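You operate a simulated robot arm through the tools that you are given. There is no shell and no other tool.

You run a simulated robot arm. Do the job below in one go: nothing can be reset, and whatever is moved stays where it is left.

Task
Tip the boom microphone upright and swap its black foam cover for the blue one.
Fine: tighten the mic side knob again; stand the black foam cover on the long desk. Set down upright: black foam cover. Where these are worked on the way, their far stop is far enough and under half their travel is too little: mic side knob.

Only the result counts: the job must be done as asked and must still hold three seconds after the hand-in. Knocking over, shifting, dropping, spilling or breaking anything else fails it. Lids that push on must go on centred and level and be pressed home; caps that screw on are set level and turned clockwise until they are tight.

Robot
A 6-joint arm with a two-finger gripper, fixed in place. Base frame: the origin is on the floor under the middle of its stand, x ahead of it, y to its left, z up. Readings come in mm, degrees, newtons and seconds.
It reaches about 1206 mm from its shoulder. Its first joint turns from -166.0 to 166.0 degrees. Payload 2.45 kg.
Tool frame: the origin (TCP) lies between the finger pads and is the grasp point; the fingertips stand 20 mm ahead of it; z points along the fingers, y is the line along which they close. The gripper opens to 140 mm; its body begins 168 mm behind the TCP.
Orientation is that of the tool frame in the base frame, as a unit quaternion [w, x, y, z]. With the fingers straight down and closing along the base's y, the tool's x points along the base's -x, its y along +y and its z along -z.

Tools
- The arm moves only by the tool nudge_tool. Its argument "increments" is a list of rows, each an object (a shift or turn left out is 0, a gripper value left out holds the last) with "fingers": the finger opening in mm, from 0 to 140; "xyz": the shift along the base's x, y, z in mm, a list of three; "angular": the turn, a rotation vector about the base's x, y, z in degrees, a list of three. In form: [{"fingers": fingers, "xyz": [x, y, z], "angular": [wx, wy, wz]}, ...]. A call has 1 to 20 rows; each row shifts and turns the commanded pose from where the row before left it. Each row takes 0.2 s and may step no farther than 50 mm and 8.6 degrees from the row before; otherwise, or with a gripper value out of range, the whole call is refused. A pose out of reach is approached as far as the arm can. The call stops where the force on the tool passes 40 N (or 10 N more than at its start, if that is more) or the arm is blocked; 0.2 s more then pass. The fingers move at their own pace (about 45 mm/s each) and stop on an object; they squeeze with about 24 N. The grip force told is the motor's: it shows also when the fingers shut on nothing. Time passes only in rows, and 0.2 s behind the last, so rows that do not move let the fingers close. The reply holds the time, the measured pose of the TCP, the force on the tool along the base axes, the opening and the grip force, in the units named above and with some noise, with the torque about the TCP (base axes, N m) and any sound that the robot's microphone picked up, and new pictures: "show" is both (left out), scene, wrist or none.
- Cameras (640 x 400 px; columns grow to the right, rows downward): "scene" is fixed at [408.6, 506.5, 1628.1]; the picture's right is [-0.27, -0.96, 0.00], its down [0.70, -0.19, -0.69] and it looks along [0.66, -0.18, 0.72] (base axes); focal length 214 px, centre (320, 200). "wrist" rides on the gripper at [78, 11, -209] in the tool frame; the picture's right is [-0.14, 0.99, 0.00], its down [-0.92, -0.13, -0.37] and it looks along [-0.37, -0.05, 0.93] (tool axes); focal length 280 px, centre (320, 200). There is no depth. A picture from a camera that has moved, and an enlarged one, comes with that camera's place and axes in the base frame and with its lens. The place of the scene camera against the robot may be out by one fixed shift of up to 25 mm in any direction.
- enlarge(camera, box): a new picture of the part [left, top, right, bottom] of that camera's present view, enlarged. The clock stands still meanwhile.
- close_job(): hands the job in; it is judged then, once.

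Places have to be worked out from the pictures, the camera data and where the tool is seen. Open the gripper and draw the arm clear of the work before you hand the job in, unless the task says otherwise.

The tools are called after "Request:" by a JSON object that holds its "fn" and its "kwargs". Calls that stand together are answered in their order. nudge_tool: Moves the arm, as the interface text tells. Its arguments: {"type":"object","properties":{"increments":{"type":"array","items":{"type":"object","properties":{"fingers":{"type":"number"},"xyz":{"type":"array","items":{"type":"number"}},"angular":{"type":"array","items":{"type":"number"}}}}},"show":{"type":"string","enum":["both","scene","wrist","none"]}},"required":["increments"]} The other tools are called the same way: enlarge (camera, box) takes an enlarged picture of a part of a camera's view; close_job () hands the job in.

At the start:

```text
time_s: 0.0
position: [123.8, 573.7, 1376.4]
tool_rot: [0.0, 0.0, 1.0, 0.0]
force: [-0.8, -0.7, 0.3]
moment: [0.01, 0.02, 0.01]
width: 140.3
grip_force: 0.0
```

scene: 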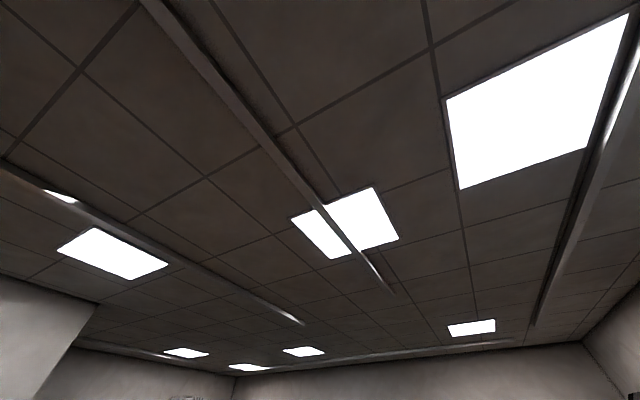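
wrist: 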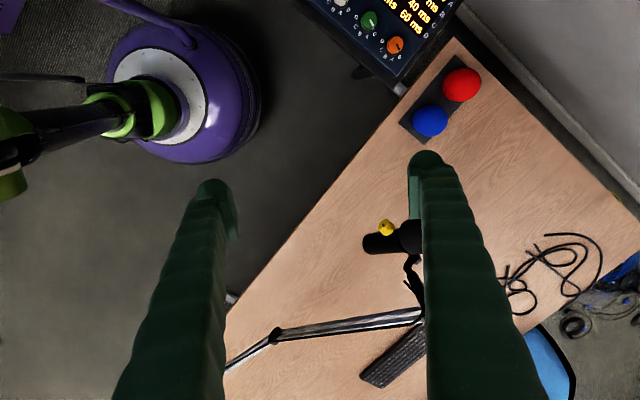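

The scene camera faces the ceiling, so I only have the wrist view to work with. It shows a desk with a boom arm, a black microphone with a yellow knob, and a holder with blue and red foam balls. I'll enlarge these before moving.

Request:
{"fn": "enlarge", "kwargs": {"camera": "wrist", "box": [340, 190, 460, 310]}}

Request:
{"fn": "enlarge", "kwargs": {"camera": "wrist", "box": [380, 40, 500, 160]}}

Request:
{"fn": "enlarge", "kwargs": {"camera": "wrist", "box": [200, 200, 640, 400]}}

Request:
{"fn": "enlarge", "kwargs": {"camera": "scene", "box": [0, 300, 640, 400]}}

```text
3.33 times, centred on (400, 250) of wrist
camera zoom: at [46.4, 584.2, 1585.8], right [0.14, 0.99, 0.0], down [0.92, -0.13, 0.37], along [0.37, -0.05, -0.93], focal length 935 px, centre (53, 33)
```

zoom: 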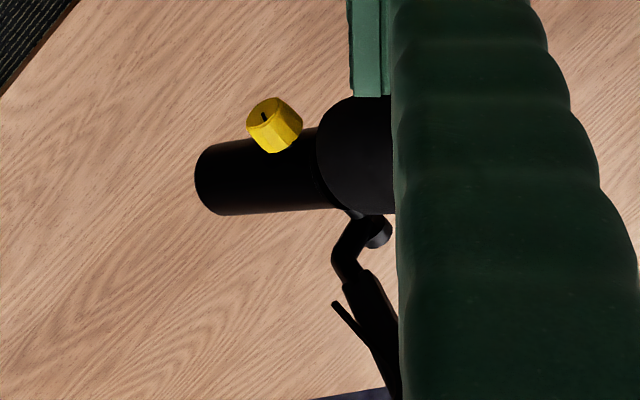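

```text
3.33 times, centred on (440, 100) of wrist
camera zoom: at [46.4, 584.2, 1585.8], right [0.14, 0.99, 0.0], down [0.92, -0.13, 0.37], along [0.37, -0.05, -0.93], focal length 935 px, centre (-80, 533)
```

zoom: 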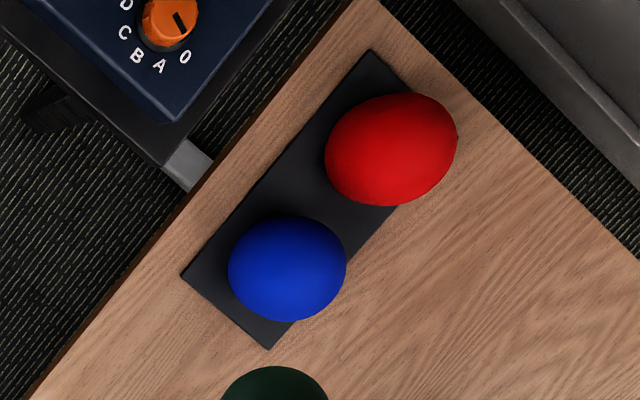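

```text
1.45 times, centred on (420, 300) of wrist
camera zoom: at [46.4, 584.2, 1585.8], right [0.14, 0.99, 0.0], down [0.92, -0.13, 0.37], along [0.37, -0.05, -0.93], focal length 408 px, centre (174, 54)
```

zoom: 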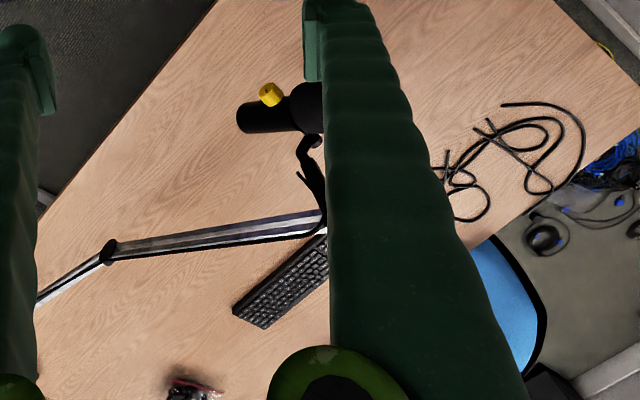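

```text
1.00 times, centred on (320, 350) of scene (not enlarged: the box is as wide or as high as the picture)
camera zoom: at [408.6, 506.5, 1628.1], right [-0.27, -0.96, 0.0], down [0.7, -0.19, -0.69], along [0.66, -0.18, 0.72], focal length 214 px, centre (320, 50)
```

zoom: 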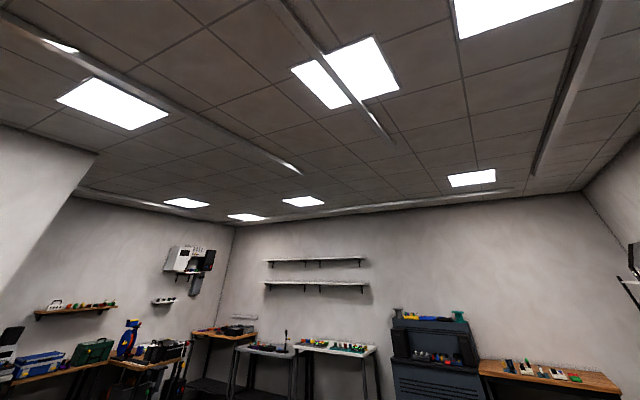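

The mic lies roughly horizontal, with its yellow knob facing up toward me, and the right finger hides the foam end. I'll shift the arm at this height so the mic sits between the fingers in view.

Request:
{"fn": "nudge_tool", "kwargs": {"increments": [{"xyz": [30, 40, 0]}, {"xyz": [30, 40, 0]}, {"xyz": [30, 40, 0]}, {"xyz": [30, 40, 0]}, {"xyz": [0, 0, 0]}], "show": "wrist"}}

Request:
{"fn": "enlarge", "kwargs": {"camera": "scene", "box": [0, 398, 640, 400]}}

```text
time_s: 1.2
position: [215.6, 673.5, 1329.8]
tool_rot: [0.0, -0.001, 1.0, 0.0]
force: [-0.1, 0.3, 0.2]
moment: [-0.01, 0.01, 0.0]
width: 140.3
grip_force: 0.1
out of reach, approached as far as the arm can: row 2, 3, 4
camera wrist: at [137.7, 683.9, 1539.7], right [0.14, 0.99, 0.0], down [0.92, -0.13, 0.37], along [0.37, -0.05, -0.93], focal length 280 px, centre (320, 200)
```

wrist: 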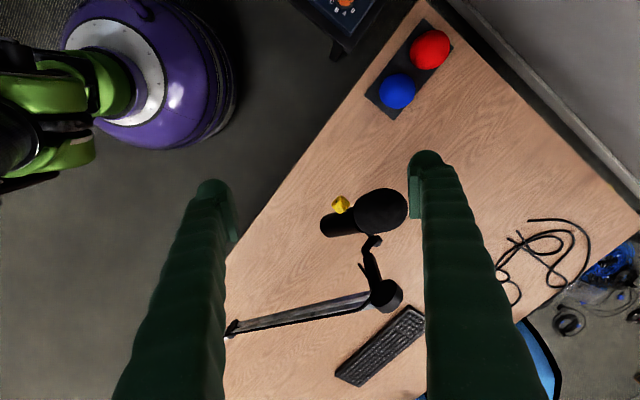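

```text
1.00 times, centred on (320, 399) of scene (not enlarged: the box is as wide or as high as the picture)
camera zoom: at [408.6, 506.5, 1628.1], right [-0.27, -0.96, 0.0], down [0.7, -0.19, -0.69], along [0.66, -0.18, 0.72], focal length 214 px, centre (320, 1)
```

zoom: 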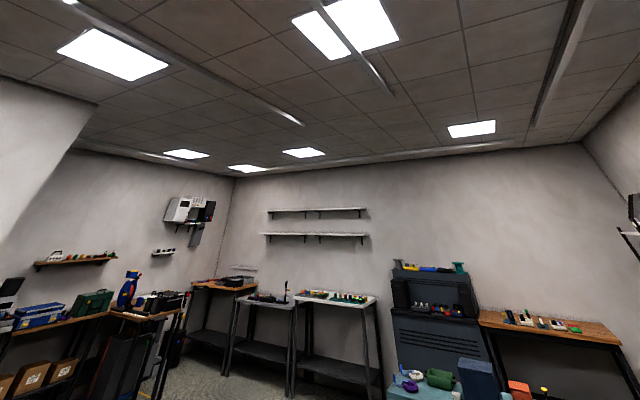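

Comparing the two views puts the yellow knob near (365, 697, 1005) and the blue cover near (172, 871, 803). The arm was at its reach limit at this height, so I'll lower and take a closer look.

Request:
{"fn": "nudge_tool", "kwargs": {"increments": [{"xyz": [0, 0, -40]}, {"xyz": [0, 0, -40]}, {"xyz": [0, 0, -40]}, {"xyz": [0, 0, 0]}], "show": "wrist"}}

Request:
{"fn": "enlarge", "kwargs": {"camera": "wrist", "box": [240, 100, 480, 300]}}

```text
time_s: 2.2
position: [232.0, 735.1, 1271.5]
tool_rot: [0.0, 0.0, 1.0, 0.0]
force: [-0.3, 0.3, 0.4]
moment: [0.02, 0.0, -0.02]
width: 139.9
grip_force: 0.2
out of reach, approached as far as the arm can: row 1, 2, 3
camera wrist: at [153.2, 744.6, 1481.7], right [0.14, 0.99, 0.0], down [0.92, -0.13, 0.37], along [0.36, -0.05, -0.93], focal length 280 px, centre (320, 200)
```

wrist: 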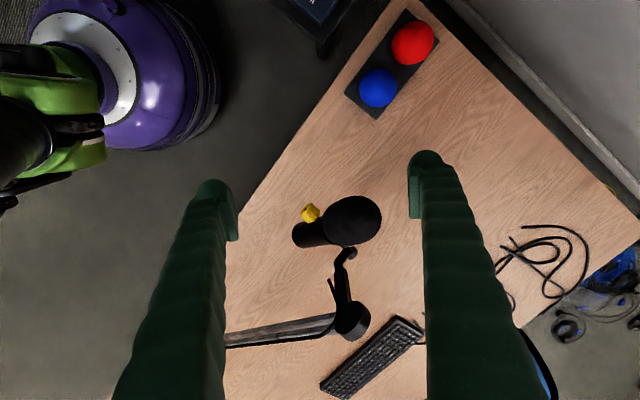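

```text
2.00 times, centred on (360, 200) of wrist
camera zoom: at [153.2, 744.6, 1481.7], right [0.14, 0.99, 0.0], down [0.92, -0.13, 0.37], along [0.36, -0.05, -0.93], focal length 561 px, centre (240, 200)
```

zoom: 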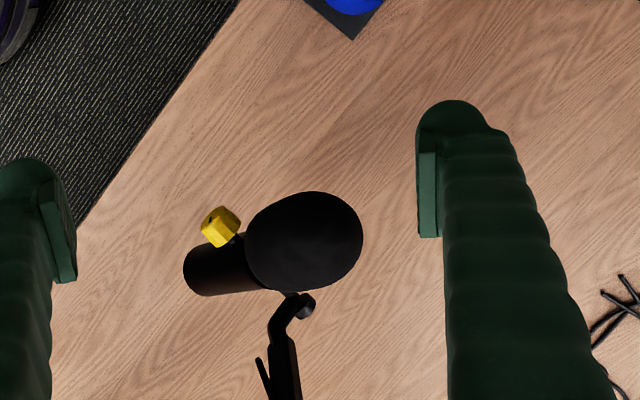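

The mic body points toward −y, the foam toward +y, and the knob is on the side facing −x. I'll lower the tool and tilt the fingers toward +x to see the knob face and the joint.

Request:
{"fn": "nudge_tool", "kwargs": {"increments": [{"xyz": [-10, -4, -26], "angular": [0, -8, 0]}, {"xyz": [-10, -4, -26], "angular": [0, -8, 0]}, {"xyz": [-10, -4, -26], "angular": [0, -8, 0]}, {"xyz": [-10, -4, -26], "angular": [0, -8, 0]}, {"xyz": [0, 0, 0]}], "show": "wrist"}}

Request:
{"fn": "enlarge", "kwargs": {"camera": "wrist", "box": [240, 100, 440, 260]}}

```text
time_s: 3.4
position: [200.0, 819.2, 1250.3]
tool_rot: [0.276, 0.0, 0.961, -0.001]
force: [0.6, -0.1, -1.7]
moment: [0.0, 0.02, 0.0]
width: 140.1
grip_force: 0.2
out of reach, approached as far as the arm can: row 1, 2, 3, 4
camera wrist: at [23.0, 829.4, 1386.9], right [0.12, 0.99, 0.07], down [0.58, -0.13, 0.8], along [0.8, -0.05, -0.59], focal length 280 px, centre (320, 200)
```

wrist: 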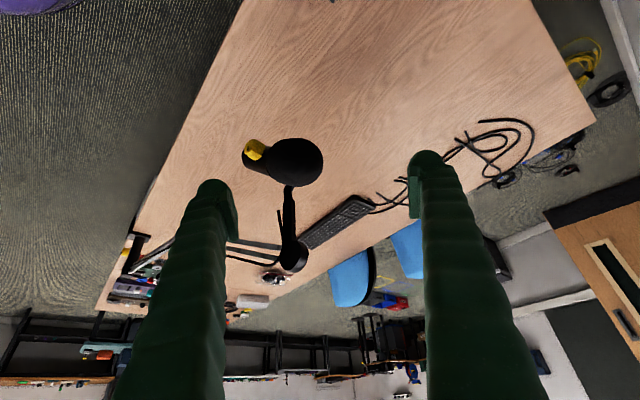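

```text
2.50 times, centred on (340, 180) of wrist
camera zoom: at [23.0, 829.4, 1386.9], right [0.12, 0.99, 0.07], down [0.58, -0.13, 0.8], along [0.8, -0.05, -0.59], focal length 701 px, centre (270, 250)
```

zoom: 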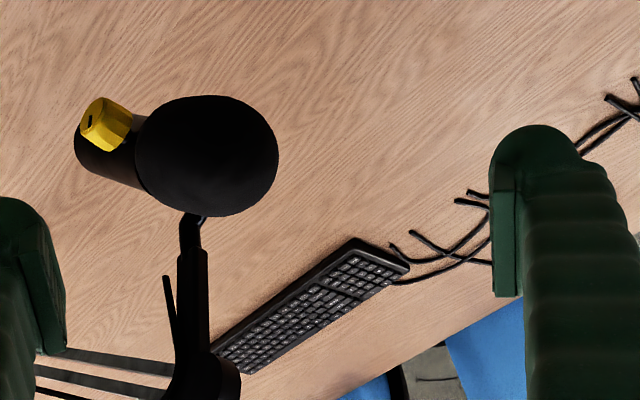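

The measured pose, about (200, 819, 1250), doesn't match the pose I commanded. I'll hold still for a moment to see whether the arm is still catching up.

Request:
{"fn": "nudge_tool", "kwargs": {"increments": [{"xyz": [0, 0, 0]}, {"xyz": [0, 0, 0]}, {"xyz": [0, 0, 0]}], "show": "none"}}

```text
time_s: 4.2
position: [199.8, 818.6, 1249.6]
tool_rot: [0.275, 0.0, 0.961, -0.001]
force: [-0.4, 0.4, 0.1]
moment: [0.01, 0.0, 0.02]
width: 140.2
grip_force: 0.1
```

The arm is steady at (200, 819, 1250). I'll move down and closer to the base, which should be well within reach, and check that it follows exactly.

Request:
{"fn": "nudge_tool", "kwargs": {"increments": [{"xyz": [-5, -24, -24]}, {"xyz": [-5, -24, -24]}, {"xyz": [-5, -24, -24]}, {"xyz": [-5, -24, -24]}, {"xyz": [-5, -24, -24]}, {"xyz": [0, 0, 0]}], "show": "wrist"}}

Request:
{"fn": "enlarge", "kwargs": {"camera": "wrist", "box": [240, 100, 440, 260]}}

```text
time_s: 5.6
position: [175.2, 838.9, 1221.4]
tool_rot: [0.276, 0.0, 0.961, -0.001]
force: [0.5, 0.2, 0.0]
moment: [0.01, 0.01, -0.01]
width: 140.3
grip_force: 0.1
out of reach, approached as far as the arm can: row 1, 2, 3, 4, 5
camera wrist: at [-1.9, 848.8, 1357.1], right [0.12, 0.99, 0.07], down [0.59, -0.13, 0.8], along [0.8, -0.05, -0.6], focal length 280 px, centre (320, 200)
```

wrist: 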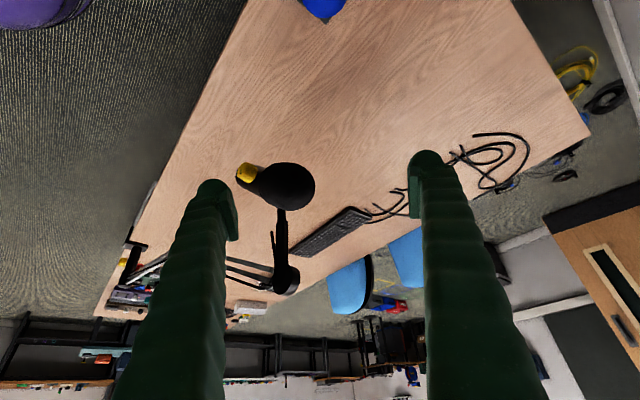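

```text
2.50 times, centred on (340, 180) of wrist
camera zoom: at [-1.9, 848.8, 1357.1], right [0.12, 0.99, 0.07], down [0.59, -0.13, 0.8], along [0.8, -0.05, -0.6], focal length 701 px, centre (270, 250)
```

zoom: 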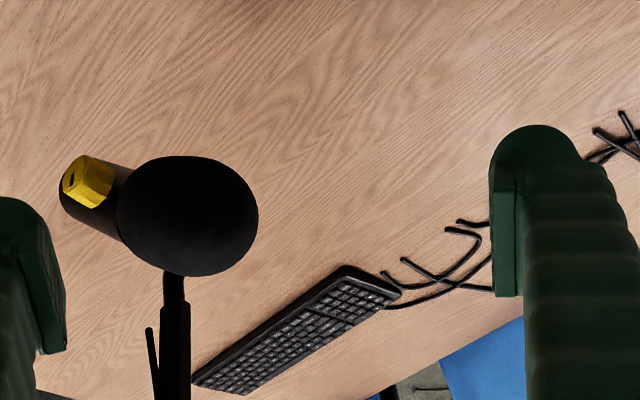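

The arm looks stuck fully stretched: my inward commands only slide it along its reach limit. I'll push straight back toward the shoulder in a few steps to bend the elbow.

Request:
{"fn": "nudge_tool", "kwargs": {"increments": [{"xyz": [2, -40, -29]}, {"xyz": [2, -40, -29]}, {"xyz": [2, -40, -29]}, {"xyz": [0, 0, 0]}], "show": "none"}}

```text
time_s: 6.6
position: [174.2, 837.3, 1220.9]
tool_rot: [0.275, 0.0, 0.961, -0.001]
force: [0.4, 0.2, 0.2]
moment: [0.03, -0.01, -0.03]
width: 140.2
grip_force: 0.0
out of reach, approached as far as the arm can: row 1, 2, 3
```

That confirms it: an inward push barely moved the tool, only about 1.6 mm. I'll keep pushing inward for a few more rows to see whether the bend grows.

Request:
{"fn": "nudge_tool", "kwargs": {"increments": [{"xyz": [1, -40, -29]}, {"xyz": [1, -40, -29]}, {"xyz": [1, -40, -29]}, {"xyz": [1, -40, -29]}, {"xyz": [1, -40, -29]}, {"xyz": [0, 0, 0]}], "show": "none"}}

```text
time_s: 8.0
position: [174.2, 838.2, 1219.6]
tool_rot: [0.276, 0.001, 0.961, -0.001]
force: [0.1, 0.7, 0.1]
moment: [-0.01, 0.01, 0.01]
width: 140.1
grip_force: 0.1
out of reach, approached as far as the arm can: row 1, 2, 3, 4, 5
```

Still stuck. All my earlier slides went downward, so I'll try a combined up-and-inward move, which may let the elbow bend the other way.

Request:
{"fn": "nudge_tool", "kwargs": {"increments": [{"xyz": [0, -42, 7]}, {"xyz": [0, -42, 7]}, {"xyz": [0, -42, 7]}, {"xyz": [0, -42, 7]}, {"xyz": [0, 0, 0]}], "show": "none"}}

```text
time_s: 9.2
position: [168.4, 757.4, 1319.6]
tool_rot: [0.275, 0.001, 0.961, -0.001]
force: [0.3, 1.0, -0.3]
moment: [-0.02, 0.01, -0.06]
width: 139.9
grip_force: 0.1
out of reach, approached as far as the arm can: row 1, 2, 3, 4
```

The tool still just slides along the limit. I'll try very small inward steps, in case the solver accepts them within its tolerance and starts to bend the elbow.

Request:
{"fn": "nudge_tool", "kwargs": {"increments": [{"xyz": [0, -1.5, -1.3]}, {"xyz": [0, -1.5, -1.3]}, {"xyz": [0, -1.5, -1.3]}, {"xyz": [0, -1.5, -1.3]}, {"xyz": [0, -1.5, -1.3]}, {"xyz": [0, -1.5, -1.3]}, {"xyz": [0, -1.5, -1.3]}, {"xyz": [0, -1.5, -1.3]}], "show": "none"}}

```text
time_s: 11.0
position: [170.5, 760.1, 1321.1]
tool_rot: [0.275, 0.001, 0.961, -0.001]
force: [0.5, -0.4, -0.3]
moment: [0.0, 0.01, -0.03]
width: 139.8
grip_force: 0.1
out of reach, approached as far as the arm can: row 2, 4, 6, 8
```

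The rows alternate between accepted and refused, so the solver tolerates about 2–3 mm and really is stuck with the elbow straight. I'll break this by pitching the wrist about the base x axis while asking for an inward shift.

Request:
{"fn": "nudge_tool", "kwargs": {"increments": [{"xyz": [0, 20, -15], "angular": [8, 0, 0]}, {"xyz": [0, 20, -15], "angular": [8, 0, 0]}, {"xyz": [0, -25, -25]}, {"xyz": [0, -25, -25]}, {"xyz": [0, 0, 0]}], "show": "none"}}

```text
time_s: 12.2
position: [170.0, 836.2, 1326.5]
tool_rot: [0.273, 0.039, 0.952, 0.133]
force: [-0.1, 0.1, -0.2]
moment: [-0.01, 0.01, -0.01]
width: 139.8
grip_force: 0.1
out of reach, approached as far as the arm can: row 1, 2, 3, 4
```

No release in that direction. I'll try the opposite pitch with an inward pull.

Request:
{"fn": "nudge_tool", "kwargs": {"increments": [{"xyz": [0, -42, -20], "angular": [-8, 0, 0]}, {"xyz": [0, -42, -20], "angular": [-8, 0, 0]}, {"xyz": [0, -42, -20], "angular": [-8, 0, 0]}, {"xyz": [0, -30, -20]}, {"xyz": [0, -30, -20]}, {"xyz": [0, 0, 0]}], "show": "none"}}

```text
time_s: 13.6
position: [163.7, 743.3, 1302.0]
tool_rot: [0.275, -0.019, 0.959, -0.068]
force: [0.4, -0.7, 0.2]
moment: [0.01, 0.01, 0.0]
width: 140.0
grip_force: 0.1
out of reach, approached as far as the arm can: row 1, 2, 3, 4, 5
```

Fitting the readings, the wrist always sits on one sphere of radius about 1.06 m around the shoulder, so the elbow is straight and nothing so far pulled hard enough. I'll combine a full inward shift with the rotation that also drags the wrist inward.

Request:
{"fn": "nudge_tool", "kwargs": {"increments": [{"xyz": [0, -37, -33], "angular": [6.1, -4.0, 4.4]}, {"xyz": [0, -37, -33], "angular": [6.1, -4.0, 4.4]}, {"xyz": [0, -37, -33], "angular": [6.1, -4.0, 4.4]}, {"xyz": [0, 0, 0]}], "show": "none"}}

```text
time_s: 14.6
position: [151.1, 823.2, 1384.8]
tool_rot: [0.378, -0.077, 0.916, 0.113]
force: [0.2, 0.4, -0.4]
moment: [0.0, 0.0, 0.01]
width: 140.3
grip_force: 0.0
out of reach, approached as far as the arm can: row 1, 2, 3
```

The arm is still on the limit sphere. I'll use a left-shifted wider view to see the arm's links and find out which joint is blocked.

Request:
{"fn": "enlarge", "kwargs": {"camera": "wrist", "box": [0, 0, 2, 400]}}

Request:
{"fn": "enlarge", "kwargs": {"camera": "wrist", "box": [0, 0, 640, 2]}}

Request:
{"fn": "enlarge", "kwargs": {"camera": "wrist", "box": [0, 0, 640, 400]}}

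```text
1.00 times, centred on (1, 200) of wrist (not enlarged: the box is as wide or as high as the picture)
camera zoom: at [-46.4, 774.5, 1475.9], right [-0.13, 0.96, 0.24], down [0.43, -0.17, 0.89], along [0.89, 0.22, -0.39], focal length 280 px, centre (639, 200)
```

zoom: 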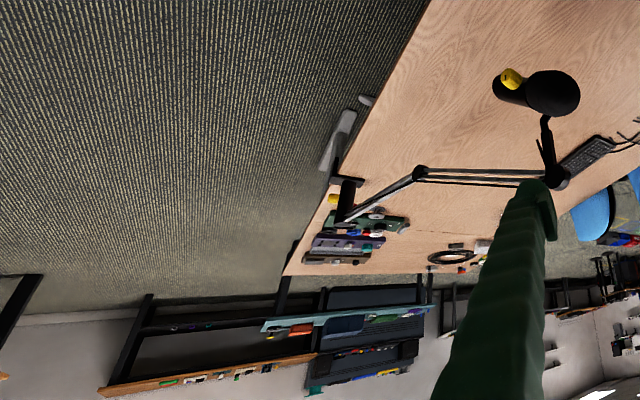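

```text
1.00 times, centred on (320, 1) of wrist (not enlarged: the box is as wide or as high as the picture)
camera zoom: at [-46.4, 774.5, 1475.9], right [-0.13, 0.96, 0.24], down [0.43, -0.17, 0.89], along [0.89, 0.22, -0.39], focal length 280 px, centre (320, 399)
```

zoom: 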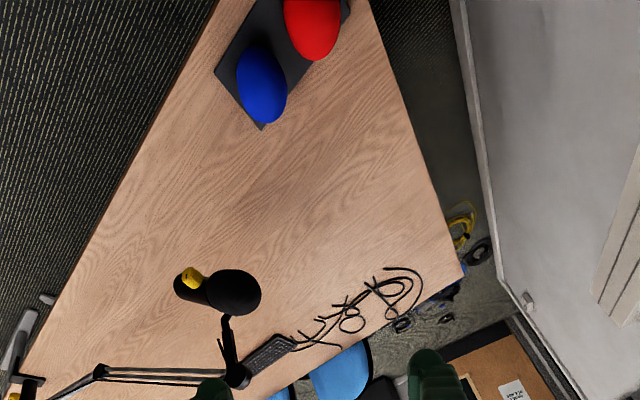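

```text
1.00 times, centred on (320, 200) of wrist (not enlarged: the box is as wide or as high as the picture)
camera zoom: at [-46.4, 774.5, 1475.9], right [-0.13, 0.96, 0.24], down [0.43, -0.17, 0.89], along [0.89, 0.22, -0.39], focal length 280 px, centre (320, 200)
```

zoom: 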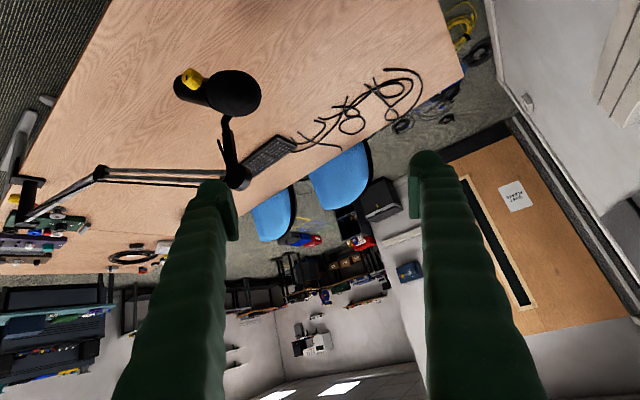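

This wide view shows the whole desk but not the arm. I'll turn the tool back to pointing straight down while pulling inward, then pan left to see the arm's links.

Request:
{"fn": "nudge_tool", "kwargs": {"increments": [{"xyz": [0, -25, -30], "angular": [-2.2, 7.42, -1.51]}, {"xyz": [0, -25, -30], "angular": [-2.2, 7.42, -1.51]}, {"xyz": [0, -25, -30], "angular": [-2.2, 7.42, -1.51]}, {"xyz": [0, -25, -30], "angular": [-2.2, 7.42, -1.51]}, {"xyz": [0, -25, -30], "angular": [-2.2, 7.42, -1.51]}, {"xyz": [0, -25, -30], "angular": [-2.2, 7.42, -1.51]}, {"xyz": [0, 0, 0]}], "show": "none"}}

Request:
{"fn": "enlarge", "kwargs": {"camera": "wrist", "box": [0, 0, 2, 400]}}

Request:
{"fn": "enlarge", "kwargs": {"camera": "wrist", "box": [0, 0, 640, 2]}}

```text
time_s: 16.2
position: [158.0, 744.9, 1278.5]
tool_rot: [0.001, 0.001, 1.0, 0.003]
force: [-0.3, 0.2, 0.6]
moment: [0.0, 0.0, -0.01]
width: 140.0
grip_force: 0.1
out of reach, approached as far as the arm can: row 1, 2, 3, 4, 5, 6
```

```text
1.00 times, centred on (1, 200) of wrist (not enlarged: the box is as wide or as high as the picture)
camera zoom: at [79.6, 754.8, 1488.7], right [0.14, 0.99, 0.01], down [0.92, -0.13, 0.37], along [0.37, -0.05, -0.93], focal length 280 px, centre (639, 200)
```

zoom: 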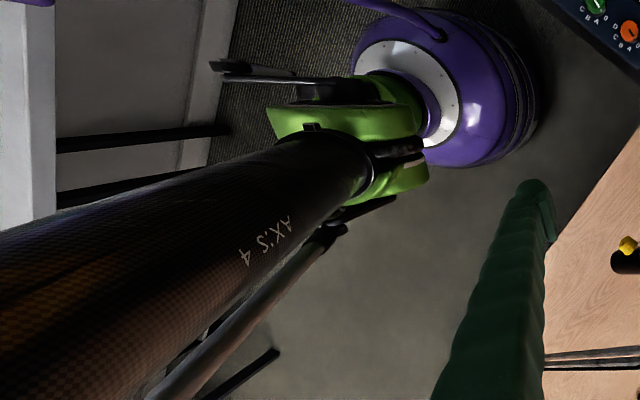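

```text
1.00 times, centred on (320, 1) of wrist (not enlarged: the box is as wide or as high as the picture)
camera zoom: at [79.6, 754.8, 1488.7], right [0.14, 0.99, 0.01], down [0.92, -0.13, 0.37], along [0.37, -0.05, -0.93], focal length 280 px, centre (320, 399)
```

zoom: 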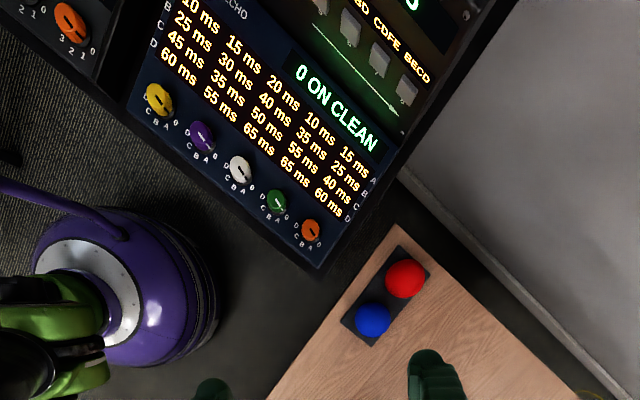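

The arm is visibly stretched out, with the wrist folded back sharply. I'll point the fingers outward (+y) so the wrist is relaxed, then try to bend the elbow from there; the wall is still about 440 mm away.

Request:
{"fn": "nudge_tool", "kwargs": {"increments": [{"xyz": [0, 38, -1], "angular": [8, 0, 0]}, {"xyz": [0, 37, 5], "angular": [8, 0, 0]}, {"xyz": [0, 35, 10], "angular": [8, 0, 0]}, {"xyz": [0, 33, 15], "angular": [8, 0, 0]}, {"xyz": [0, 30, 20], "angular": [8, 0, 0]}, {"xyz": [0, 26, 25], "angular": [8, 0, 0]}, {"xyz": [0, 22, 29], "angular": [8, 0, 0]}, {"xyz": [0, 17, 32], "angular": [8, 0, 0]}, {"xyz": [0, 0, 0]}], "show": "none"}}

```text
time_s: 18.2
position: [161.8, 1025.3, 1460.4]
tool_rot: [0.001, 0.002, 0.847, 0.532]
force: [0.2, 0.4, -0.2]
moment: [0.0, 0.0, -0.03]
width: 140.0
grip_force: 0.0
out of reach, approached as far as the arm can: row 1, 2, 3, 4, 5, 6, 7, 8
```

Now the fingers point outward and the wrist is relaxed. I'll try a pure inward pull from this orientation.

Request:
{"fn": "nudge_tool", "kwargs": {"increments": [{"xyz": [-7, -35, -35]}, {"xyz": [-7, -35, -35]}, {"xyz": [0, 0, 0]}], "show": "none"}}

```text
time_s: 19.0
position: [161.8, 1025.1, 1461.5]
tool_rot: [0.002, 0.001, 0.847, 0.532]
force: [0.2, -0.6, 0.7]
moment: [0.0, -0.04, -0.02]
width: 139.9
grip_force: 0.0
out of reach, approached as far as the arm can: row 1, 2
```

Still exactly stuck. I'll rotate the fingers back down about the wrist while asking for a slight inward wrist shift, which should bend the elbow upward.

Request:
{"fn": "nudge_tool", "kwargs": {"increments": [{"xyz": [-1, -25, -42], "angular": [-8, 0, 0]}, {"xyz": [-1, -31, -37], "angular": [-8, 0, 0]}, {"xyz": [-1, -35, -34], "angular": [-8, 0, 0]}, {"xyz": [-1, -39, -29], "angular": [-8, 0, 0]}, {"xyz": [0, 0, 0]}], "show": "none"}}

```text
time_s: 20.2
position: [161.1, 907.4, 1331.1]
tool_rot: [0.001, 0.0, 0.961, 0.277]
force: [0.3, -0.2, 0.2]
moment: [-0.02, -0.03, -0.03]
width: 140.0
grip_force: 0.0
out of reach, approached as far as the arm can: row 1, 3, 4
```

Still on the limit sphere. I'll try a longer steady inward pull of eight rows; if it frees up, the path only crosses clear air away from the mic.

Request:
{"fn": "nudge_tool", "kwargs": {"increments": [{"xyz": [-7, -34, -35]}, {"xyz": [-7, -34, -35]}, {"xyz": [-7, -34, -35]}, {"xyz": [-7, -34, -35]}, {"xyz": [-7, -34, -35]}, {"xyz": [-7, -34, -35]}, {"xyz": [-7, -34, -35]}, {"xyz": [-7, -34, -35]}], "show": "none"}}

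```text
time_s: 22.0
position: [160.8, 906.9, 1330.6]
tool_rot: [0.001, 0.0, 0.96, 0.278]
force: [-0.5, -0.5, -0.4]
moment: [0.01, -0.01, 0.0]
width: 140.1
grip_force: 0.1
out of reach, approached as far as the arm can: row 1, 2, 3, 4, 5, 6, 7, 8
```

The pure pull does nothing at all, so a joint is frozen. I'll look at the arm again from here to work out which joint is limiting.

Request:
{"fn": "enlarge", "kwargs": {"camera": "wrist", "box": [0, 0, 2, 400]}}

Request:
{"fn": "enlarge", "kwargs": {"camera": "wrist", "box": [0, 0, 640, 2]}}

Request:
{"fn": "enlarge", "kwargs": {"camera": "wrist", "box": [0, 398, 640, 400]}}

```text
1.00 times, centred on (1, 200) of wrist (not enlarged: the box is as wide or as high as the picture)
camera zoom: at [82.9, 805.1, 1514.2], right [0.14, 0.84, 0.53], down [0.92, -0.31, 0.24], along [0.37, 0.45, -0.81], focal length 280 px, centre (639, 200)
```

zoom: 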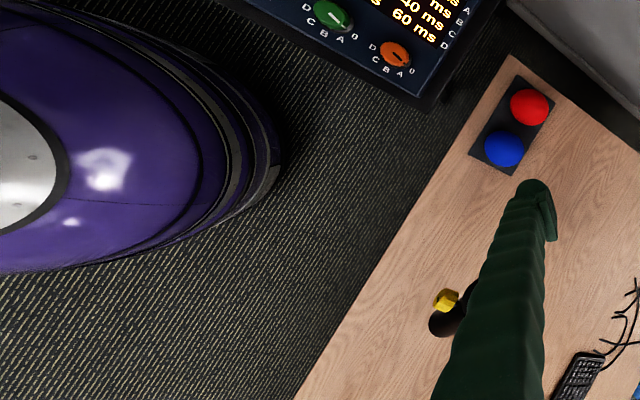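

```text
1.00 times, centred on (320, 1) of wrist (not enlarged: the box is as wide or as high as the picture)
camera zoom: at [82.9, 805.1, 1514.2], right [0.14, 0.84, 0.53], down [0.92, -0.31, 0.24], along [0.37, 0.45, -0.81], focal length 280 px, centre (320, 399)
```

zoom: 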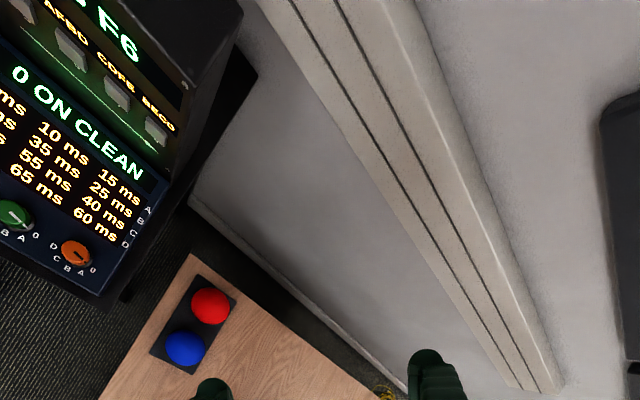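

```text
1.00 times, centred on (320, 399) of wrist (not enlarged: the box is as wide or as high as the picture)
camera zoom: at [82.9, 805.1, 1514.2], right [0.14, 0.84, 0.53], down [0.92, -0.31, 0.24], along [0.37, 0.45, -0.81], focal length 280 px, centre (320, 1)
```

zoom: 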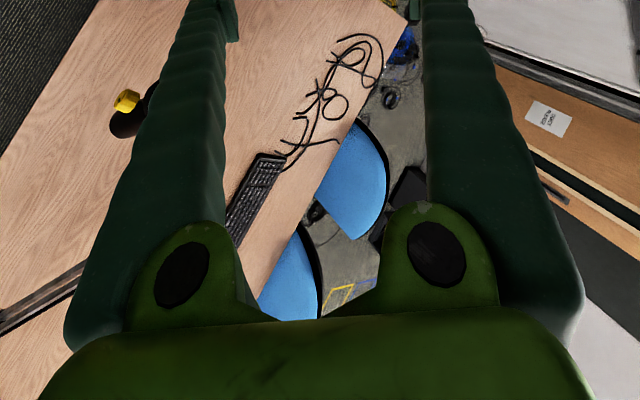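

I'll run a longer slide along the limit, up and back toward where the arm started, to see which circle the wrist follows and therefore which joint is frozen.

Request:
{"fn": "nudge_tool", "kwargs": {"increments": [{"xyz": [-6, -33, 27], "angular": [-5, 0, 0]}, {"xyz": [-6, -33, 27], "angular": [-5, 0, 0]}, {"xyz": [-6, -34, 25], "angular": [-5, 0, 0]}, {"xyz": [-6, -34, 23], "angular": [-5, 0, 0]}, {"xyz": [-6, -35, 21], "angular": [-5, 0, 0]}, {"xyz": [-6, -35, 20], "angular": [-5, 0, 0]}, {"xyz": [0, 0, 0]}], "show": "none"}}

Request:
{"fn": "enlarge", "kwargs": {"camera": "wrist", "box": [0, 0, 2, 400]}}

```text
time_s: 23.6
position: [113.7, 639.0, 1373.3]
tool_rot: [0.002, 0.0, 1.0, 0.021]
force: [-0.4, 0.7, 0.8]
moment: [0.03, -0.02, -0.02]
width: 140.0
grip_force: 0.0
out of reach, approached as far as the arm can: row 1, 2, 3, 4, 5, 6
```

```text
1.00 times, centred on (1, 200) of wrist (not enlarged: the box is as wide or as high as the picture)
camera zoom: at [35.8, 640.2, 1583.0], right [0.14, 0.99, 0.04], down [0.92, -0.14, 0.37], along [0.37, -0.01, -0.93], focal length 280 px, centre (639, 200)
```

zoom: 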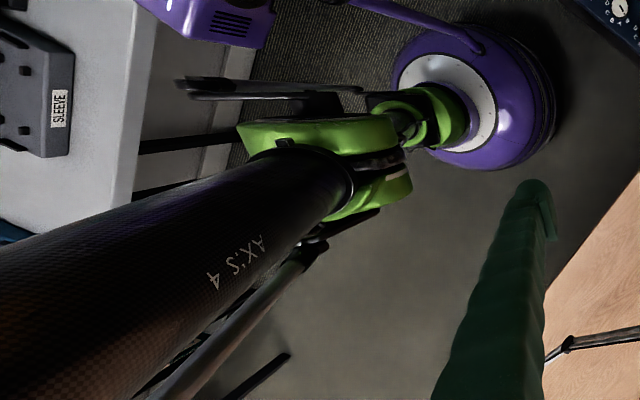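

The pan view now shows a steep carbon link rising from the green joint, so the elbow isn't simply straight. I'll tip the tool a bit so the camera looks back at the arm and I can see its real shape.

Request:
{"fn": "nudge_tool", "kwargs": {"increments": [{"xyz": [0, -42, 0], "angular": [-8, 0, 0]}, {"xyz": [0, -42, 4], "angular": [-8, 0, 0]}, {"xyz": [0, -40, 8], "angular": [-8, 0, 0]}, {"xyz": [0, 0, 0]}], "show": "none"}}

Request:
{"fn": "enlarge", "kwargs": {"camera": "wrist", "box": [0, 0, 2, 400]}}

Request:
{"fn": "enlarge", "kwargs": {"camera": "wrist", "box": [0, 398, 640, 400]}}

```text
time_s: 24.6
position: [114.3, 515.5, 1385.1]
tool_rot: [0.002, 0.0, 0.982, -0.187]
force: [0.7, 0.4, 0.2]
moment: [-0.05, 0.0, 0.02]
width: 139.6
grip_force: 0.1
```

```text
1.00 times, centred on (1, 200) of wrist (not enlarged: the box is as wide or as high as the picture)
camera zoom: at [36.6, 601.8, 1577.2], right [0.14, 0.92, -0.36], down [0.92, 0.02, 0.39], along [0.37, -0.39, -0.84], focal length 280 px, centre (639, 200)
```

zoom: 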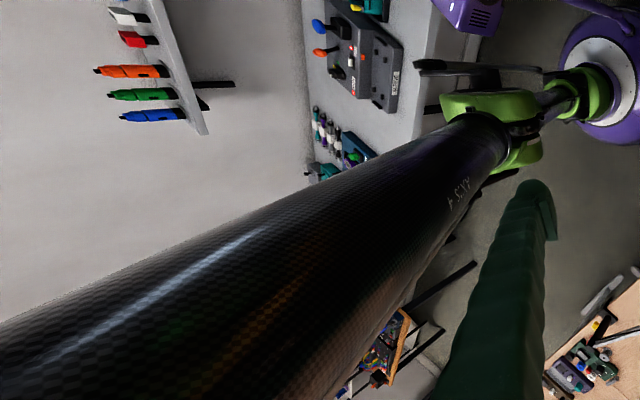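

```text
1.00 times, centred on (320, 399) of wrist (not enlarged: the box is as wide or as high as the picture)
camera zoom: at [36.6, 601.8, 1577.2], right [0.14, 0.92, -0.36], down [0.92, 0.02, 0.39], along [0.37, -0.39, -0.84], focal length 280 px, centre (320, 1)
```

zoom: 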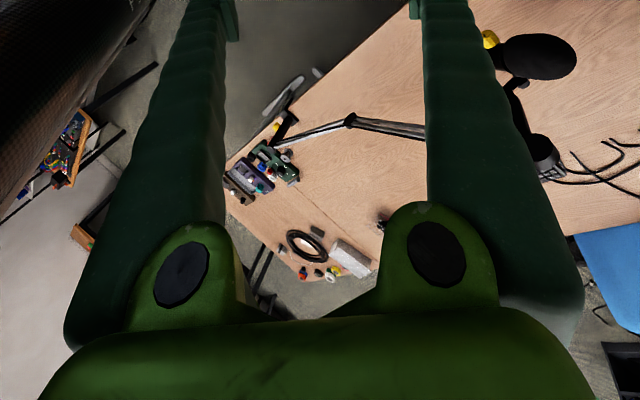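

That call was followed exactly with no out-of-reach rows, so the arm may be free now. I'll test it with a small move inward and down.

Request:
{"fn": "nudge_tool", "kwargs": {"increments": [{"xyz": [0, -10, -25]}, {"xyz": [0, -10, -25]}, {"xyz": [0, -10, -25]}, {"xyz": [0, 0, 0]}], "show": "none"}}

```text
time_s: 25.6
position: [115.9, 485.7, 1309.5]
tool_rot: [0.001, 0.0, 0.982, -0.187]
force: [-0.4, 0.6, 0.6]
moment: [-0.03, 0.03, -0.01]
width: 139.9
grip_force: 0.1
```

The arm is free again and follows exactly. I'll return the tool to pointing down at a moderate height, staying well inside the reach limit, and look at the mic.

Request:
{"fn": "nudge_tool", "kwargs": {"increments": [{"xyz": [15, 10, -25], "angular": [7.2, 0, 0]}, {"xyz": [15, 10, -25], "angular": [7.2, 0, 0]}, {"xyz": [15, 15, -25], "angular": [7.2, 0, 0]}, {"xyz": [20, 20, -20]}, {"xyz": [20, 20, -15]}, {"xyz": [0, 0, 0]}], "show": "wrist"}}

Request:
{"fn": "enlarge", "kwargs": {"camera": "wrist", "box": [638, 0, 640, 400]}}

```text
time_s: 27.0
position: [201.6, 557.7, 1198.2]
tool_rot: [0.001, 0.001, 1.0, 0.001]
force: [0.3, 0.6, -0.3]
moment: [0.01, 0.0, 0.02]
width: 140.0
grip_force: 0.1
camera wrist: at [124.0, 568.7, 1407.8], right [0.14, 0.99, 0.0], down [0.92, -0.13, 0.37], along [0.37, -0.05, -0.93], focal length 280 px, centre (320, 200)
```

wrist: 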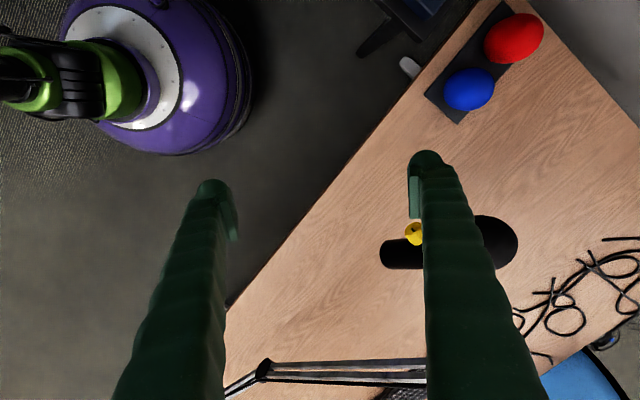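

```text
1.00 times, centred on (639, 200) of wrist (not enlarged: the box is as wide or as high as the picture)
camera zoom: at [124.0, 568.7, 1407.8], right [0.14, 0.99, 0.0], down [0.92, -0.13, 0.37], along [0.37, -0.05, -0.93], focal length 280 px, centre (1, 200)
```

zoom: 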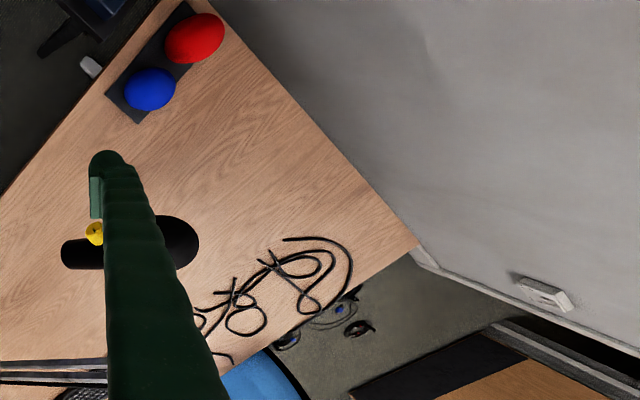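

Good. I'll shift so the mic falls between the fingers for a clean view, keeping inside the safe reach.

Request:
{"fn": "nudge_tool", "kwargs": {"increments": [{"xyz": [5, 35, -5]}, {"xyz": [5, 35, -5]}, {"xyz": [5, 35, -5]}, {"xyz": [5, 30, -5]}, {"xyz": [0, 0, 0]}], "show": "wrist"}}

Request:
{"fn": "enlarge", "kwargs": {"camera": "wrist", "box": [260, 180, 420, 300]}}

Request:
{"fn": "enlarge", "kwargs": {"camera": "wrist", "box": [340, 0, 500, 100]}}

```text
time_s: 28.2
position: [220.7, 695.0, 1178.2]
tool_rot: [0.002, 0.001, 1.0, 0.001]
force: [-0.8, 0.1, -0.3]
moment: [0.0, -0.03, -0.05]
width: 140.0
grip_force: 0.1
camera wrist: at [142.5, 704.4, 1386.8], right [0.14, 0.99, 0.0], down [0.92, -0.13, 0.37], along [0.37, -0.05, -0.93], focal length 280 px, centre (320, 200)
```

wrist: 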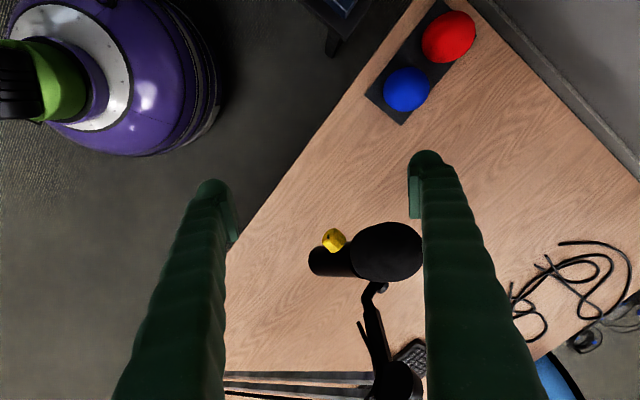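

```text
3.33 times, centred on (340, 240) of wrist
camera zoom: at [142.5, 704.4, 1386.8], right [0.14, 0.99, 0.0], down [0.92, -0.13, 0.37], along [0.37, -0.05, -0.93], focal length 935 px, centre (253, 67)
```

zoom: 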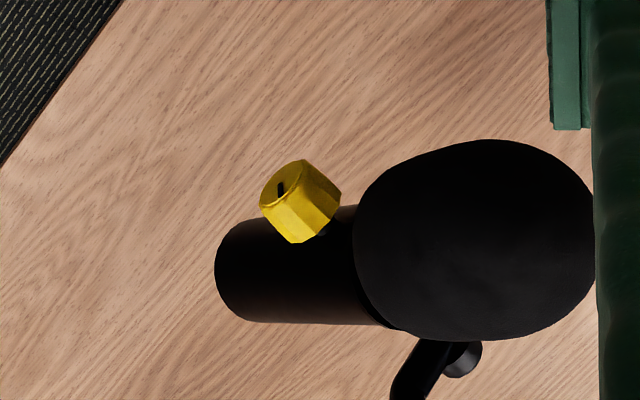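

```text
4.00 times, centred on (420, 50) of wrist
camera zoom: at [142.5, 704.4, 1386.8], right [0.14, 0.99, 0.0], down [0.92, -0.13, 0.37], along [0.37, -0.05, -0.93], focal length 1122 px, centre (-80, 800)
```

zoom: 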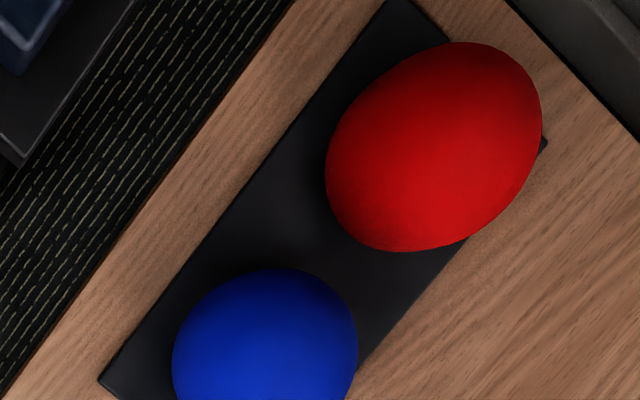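

The knob is an octagonal prism near (365, 696, 1003), with an index mark on its face. I'll tilt the fingers toward +x and back off to get a horizontal side view of the mic.

Request:
{"fn": "nudge_tool", "kwargs": {"increments": [{"xyz": [-13, 1, -11], "angular": [0, -8, 0]}, {"xyz": [-13, 1, -11], "angular": [0, -8, 0]}, {"xyz": [-13, 1, -11], "angular": [0, -8, 0]}, {"xyz": [-13, 1, -11], "angular": [0, -8, 0]}, {"xyz": [-13, 1, -11], "angular": [0, -8, 0]}, {"xyz": [-12, 0, -11], "angular": [0, -8, 0]}, {"xyz": [-12, 0, -11], "angular": [0, -8, 0]}, {"xyz": [-12, 0, -11], "angular": [0, -8, 0]}, {"xyz": [0, 0, 0]}], "show": "wrist"}}

Request:
{"fn": "enlarge", "kwargs": {"camera": "wrist", "box": [240, 180, 420, 300]}}

```text
time_s: 30.2
position: [118.6, 700.5, 1091.7]
tool_rot: [0.531, 0.0, 0.847, 0.001]
force: [-0.4, 0.2, 0.6]
moment: [0.02, 0.01, 0.03]
width: 140.2
grip_force: 0.0
camera wrist: at [-102.9, 709.6, 1112.5], right [0.06, 0.99, 0.13], down [0.07, -0.13, 0.99], along [1.0, -0.05, -0.08], focal length 280 px, centre (320, 200)
```

wrist: 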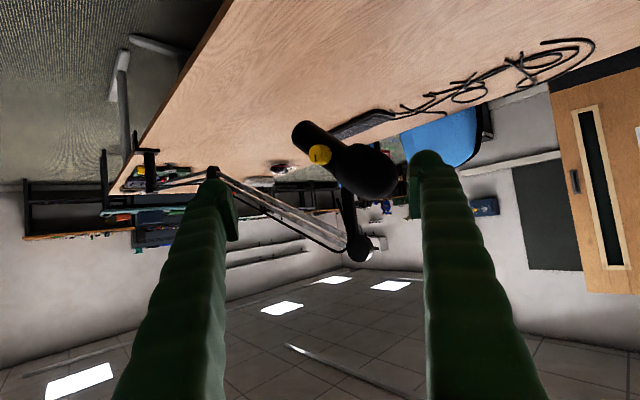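

```text
3.33 times, centred on (330, 240) of wrist
camera zoom: at [-102.9, 709.6, 1112.5], right [0.06, 0.99, 0.13], down [0.07, -0.13, 0.99], along [1.0, -0.05, -0.08], focal length 935 px, centre (287, 67)
```

zoom: 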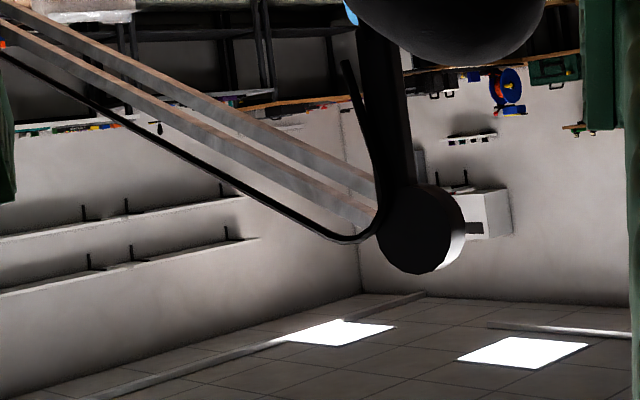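

The picture is upside down at this tilt (image down is base up). The boom joint is above, and the mic hangs at a slant with its foam end higher toward +y. I'll zoom in on it.

Request:
{"fn": "enlarge", "kwargs": {"camera": "wrist", "box": [270, 100, 430, 200]}}

Request:
{"fn": "enlarge", "kwargs": {"camera": "wrist", "box": [290, 110, 350, 170]}}

Request:
{"fn": "enlarge", "kwargs": {"camera": "wrist", "box": [0, 0, 640, 2]}}

```text
4.00 times, centred on (350, 150) of wrist
camera zoom: at [-102.9, 709.6, 1112.5], right [0.06, 0.99, 0.13], down [0.07, -0.13, 0.99], along [1.0, -0.05, -0.08], focal length 1122 px, centre (200, 400)
```

zoom: 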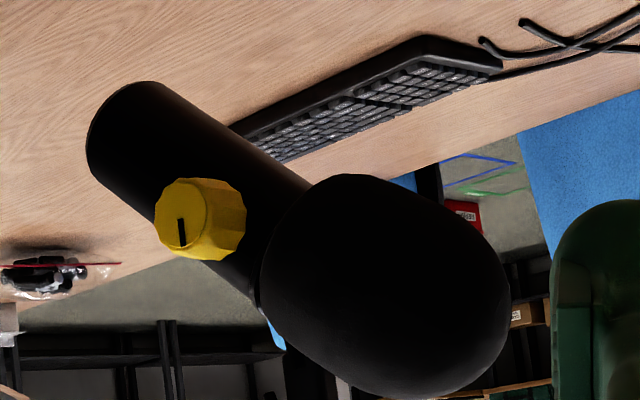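

```text
6.67 times, centred on (320, 140) of wrist
camera zoom: at [-102.9, 709.6, 1112.5], right [0.06, 0.99, 0.13], down [0.07, -0.13, 0.99], along [1.0, -0.05, -0.08], focal length 1869 px, centre (320, 600)
```

zoom: 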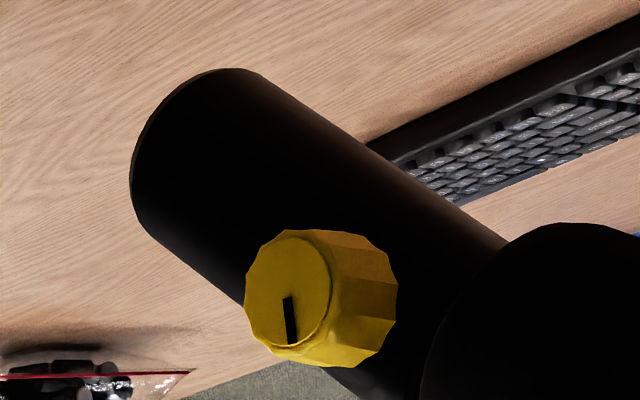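

```text
1.00 times, centred on (320, 1) of wrist (not enlarged: the box is as wide or as high as the picture)
camera zoom: at [-102.9, 709.6, 1112.5], right [0.06, 0.99, 0.13], down [0.07, -0.13, 0.99], along [1.0, -0.05, -0.08], focal length 280 px, centre (320, 399)
```

zoom: 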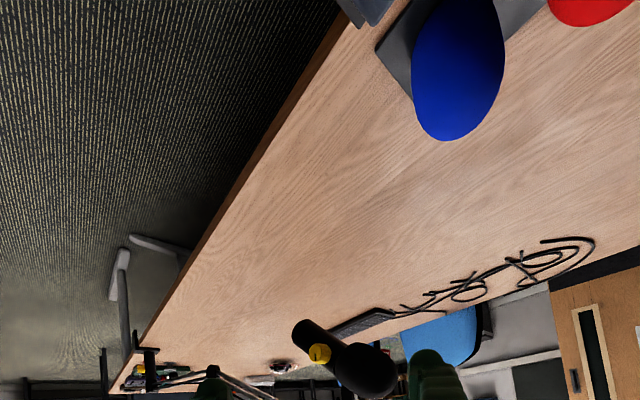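

The knob's front face points roughly along (−0.84, −0.54, 0), and its index mark currently points up. I'll swing around to face the knob along its axis and measure it properly.

Request:
{"fn": "nudge_tool", "kwargs": {"increments": [{"xyz": [0, -15, -11], "angular": [0, -6.5, 0]}, {"xyz": [0, -15, -11], "angular": [0, -6.5, 0]}, {"xyz": [0, -15, -11], "angular": [0, -6.5, 0]}, {"xyz": [0, -15, -11], "angular": [0, -6.5, 0]}, {"xyz": [20, -10, -11], "angular": [0, 0, 8.2]}, {"xyz": [20, -10, -11], "angular": [0, 0, 8.2]}, {"xyz": [20, -10, -11], "angular": [0, 0, 8.2]}, {"xyz": [20, -10, -11], "angular": [0, 0, 8.2]}, {"xyz": [0, 0, 0]}], "show": "wrist"}}

Request:
{"fn": "enlarge", "kwargs": {"camera": "wrist", "box": [260, 120, 420, 220]}}

```text
time_s: 32.2
position: [198.6, 599.8, 1004.6]
tool_rot: [0.679, -0.2, 0.677, 0.201]
force: [-0.8, -0.7, 0.4]
moment: [0.0, -0.01, 0.04]
width: 139.9
grip_force: 0.1
camera wrist: at [18.7, 494.5, 926.2], right [-0.54, 0.83, 0.14], down [-0.24, -0.31, 0.92], along [0.81, 0.46, 0.37], focal length 280 px, centre (320, 200)
```

wrist: 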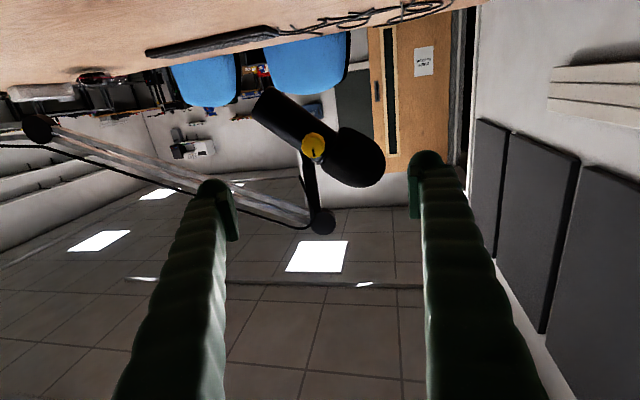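

```text
4.00 times, centred on (340, 170) of wrist
camera zoom: at [18.7, 494.5, 926.2], right [-0.54, 0.83, 0.14], down [-0.24, -0.31, 0.92], along [0.81, 0.46, 0.37], focal length 1122 px, centre (240, 320)
```

zoom: 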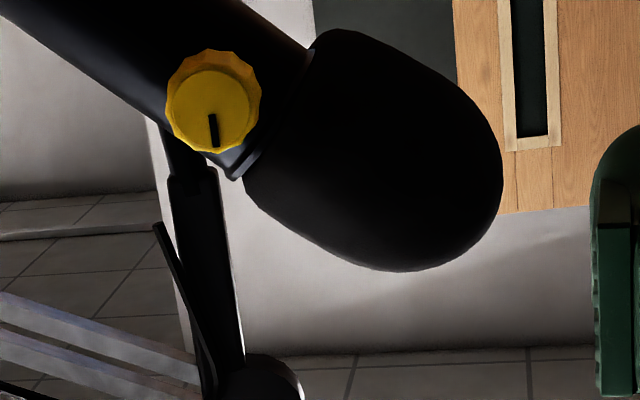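

This view looks right along the knob axis: it's horizontal, pointing in along about (0.866, 0.5, 0), with the front face near (353, 689, 1001). The mic is tipped about 45° and pivots on this axis. I'll align with the axis, narrow the fingers to 60 mm and move to a standoff.

Request:
{"fn": "nudge_tool", "kwargs": {"increments": [{"fingers": 60, "xyz": [20, 12, -1], "angular": [0, 0, -1.5]}, {"xyz": [20, 12, -1], "angular": [0, 0, -1.45]}, {"xyz": [20, 12, -1], "angular": [0, 0.2, 0]}, {"xyz": [15, 8, -0.6]}, {"xyz": [10, 6, 0]}, {"xyz": [0, 0, 0]}], "show": "wrist"}}

Request:
{"fn": "enlarge", "kwargs": {"camera": "wrist", "box": [240, 100, 400, 200]}}

```text
time_s: 33.6
position: [284.6, 649.4, 1001.0]
tool_rot: [0.683, -0.181, 0.684, 0.184]
force: [-0.4, -0.6, 0.0]
moment: [0.04, 0.02, 0.02]
width: 60.4
grip_force: 0.0
camera wrist: at [98.8, 554.2, 923.0], right [-0.49, 0.86, 0.14], down [-0.25, -0.3, 0.92], along [0.83, 0.42, 0.36], focal length 280 px, centre (320, 200)
```

wrist: 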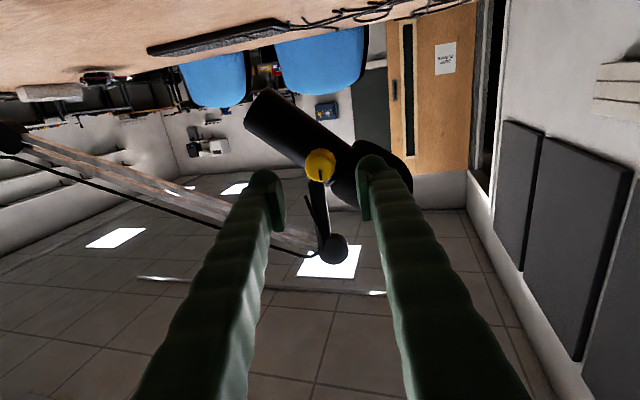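

```text
4.00 times, centred on (320, 150) of wrist
camera zoom: at [98.8, 554.2, 923.0], right [-0.49, 0.86, 0.14], down [-0.25, -0.3, 0.92], along [0.83, 0.42, 0.36], focal length 1122 px, centre (320, 400)
```

zoom: 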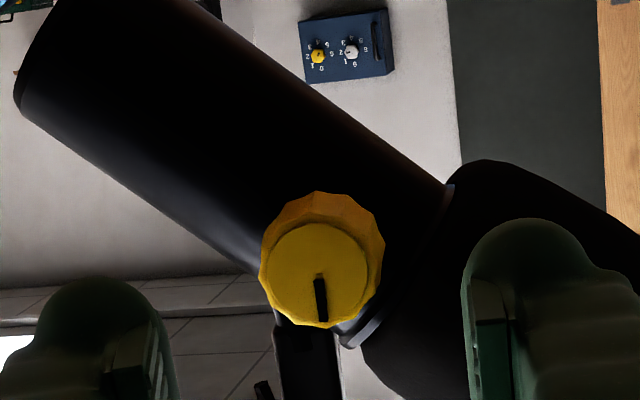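

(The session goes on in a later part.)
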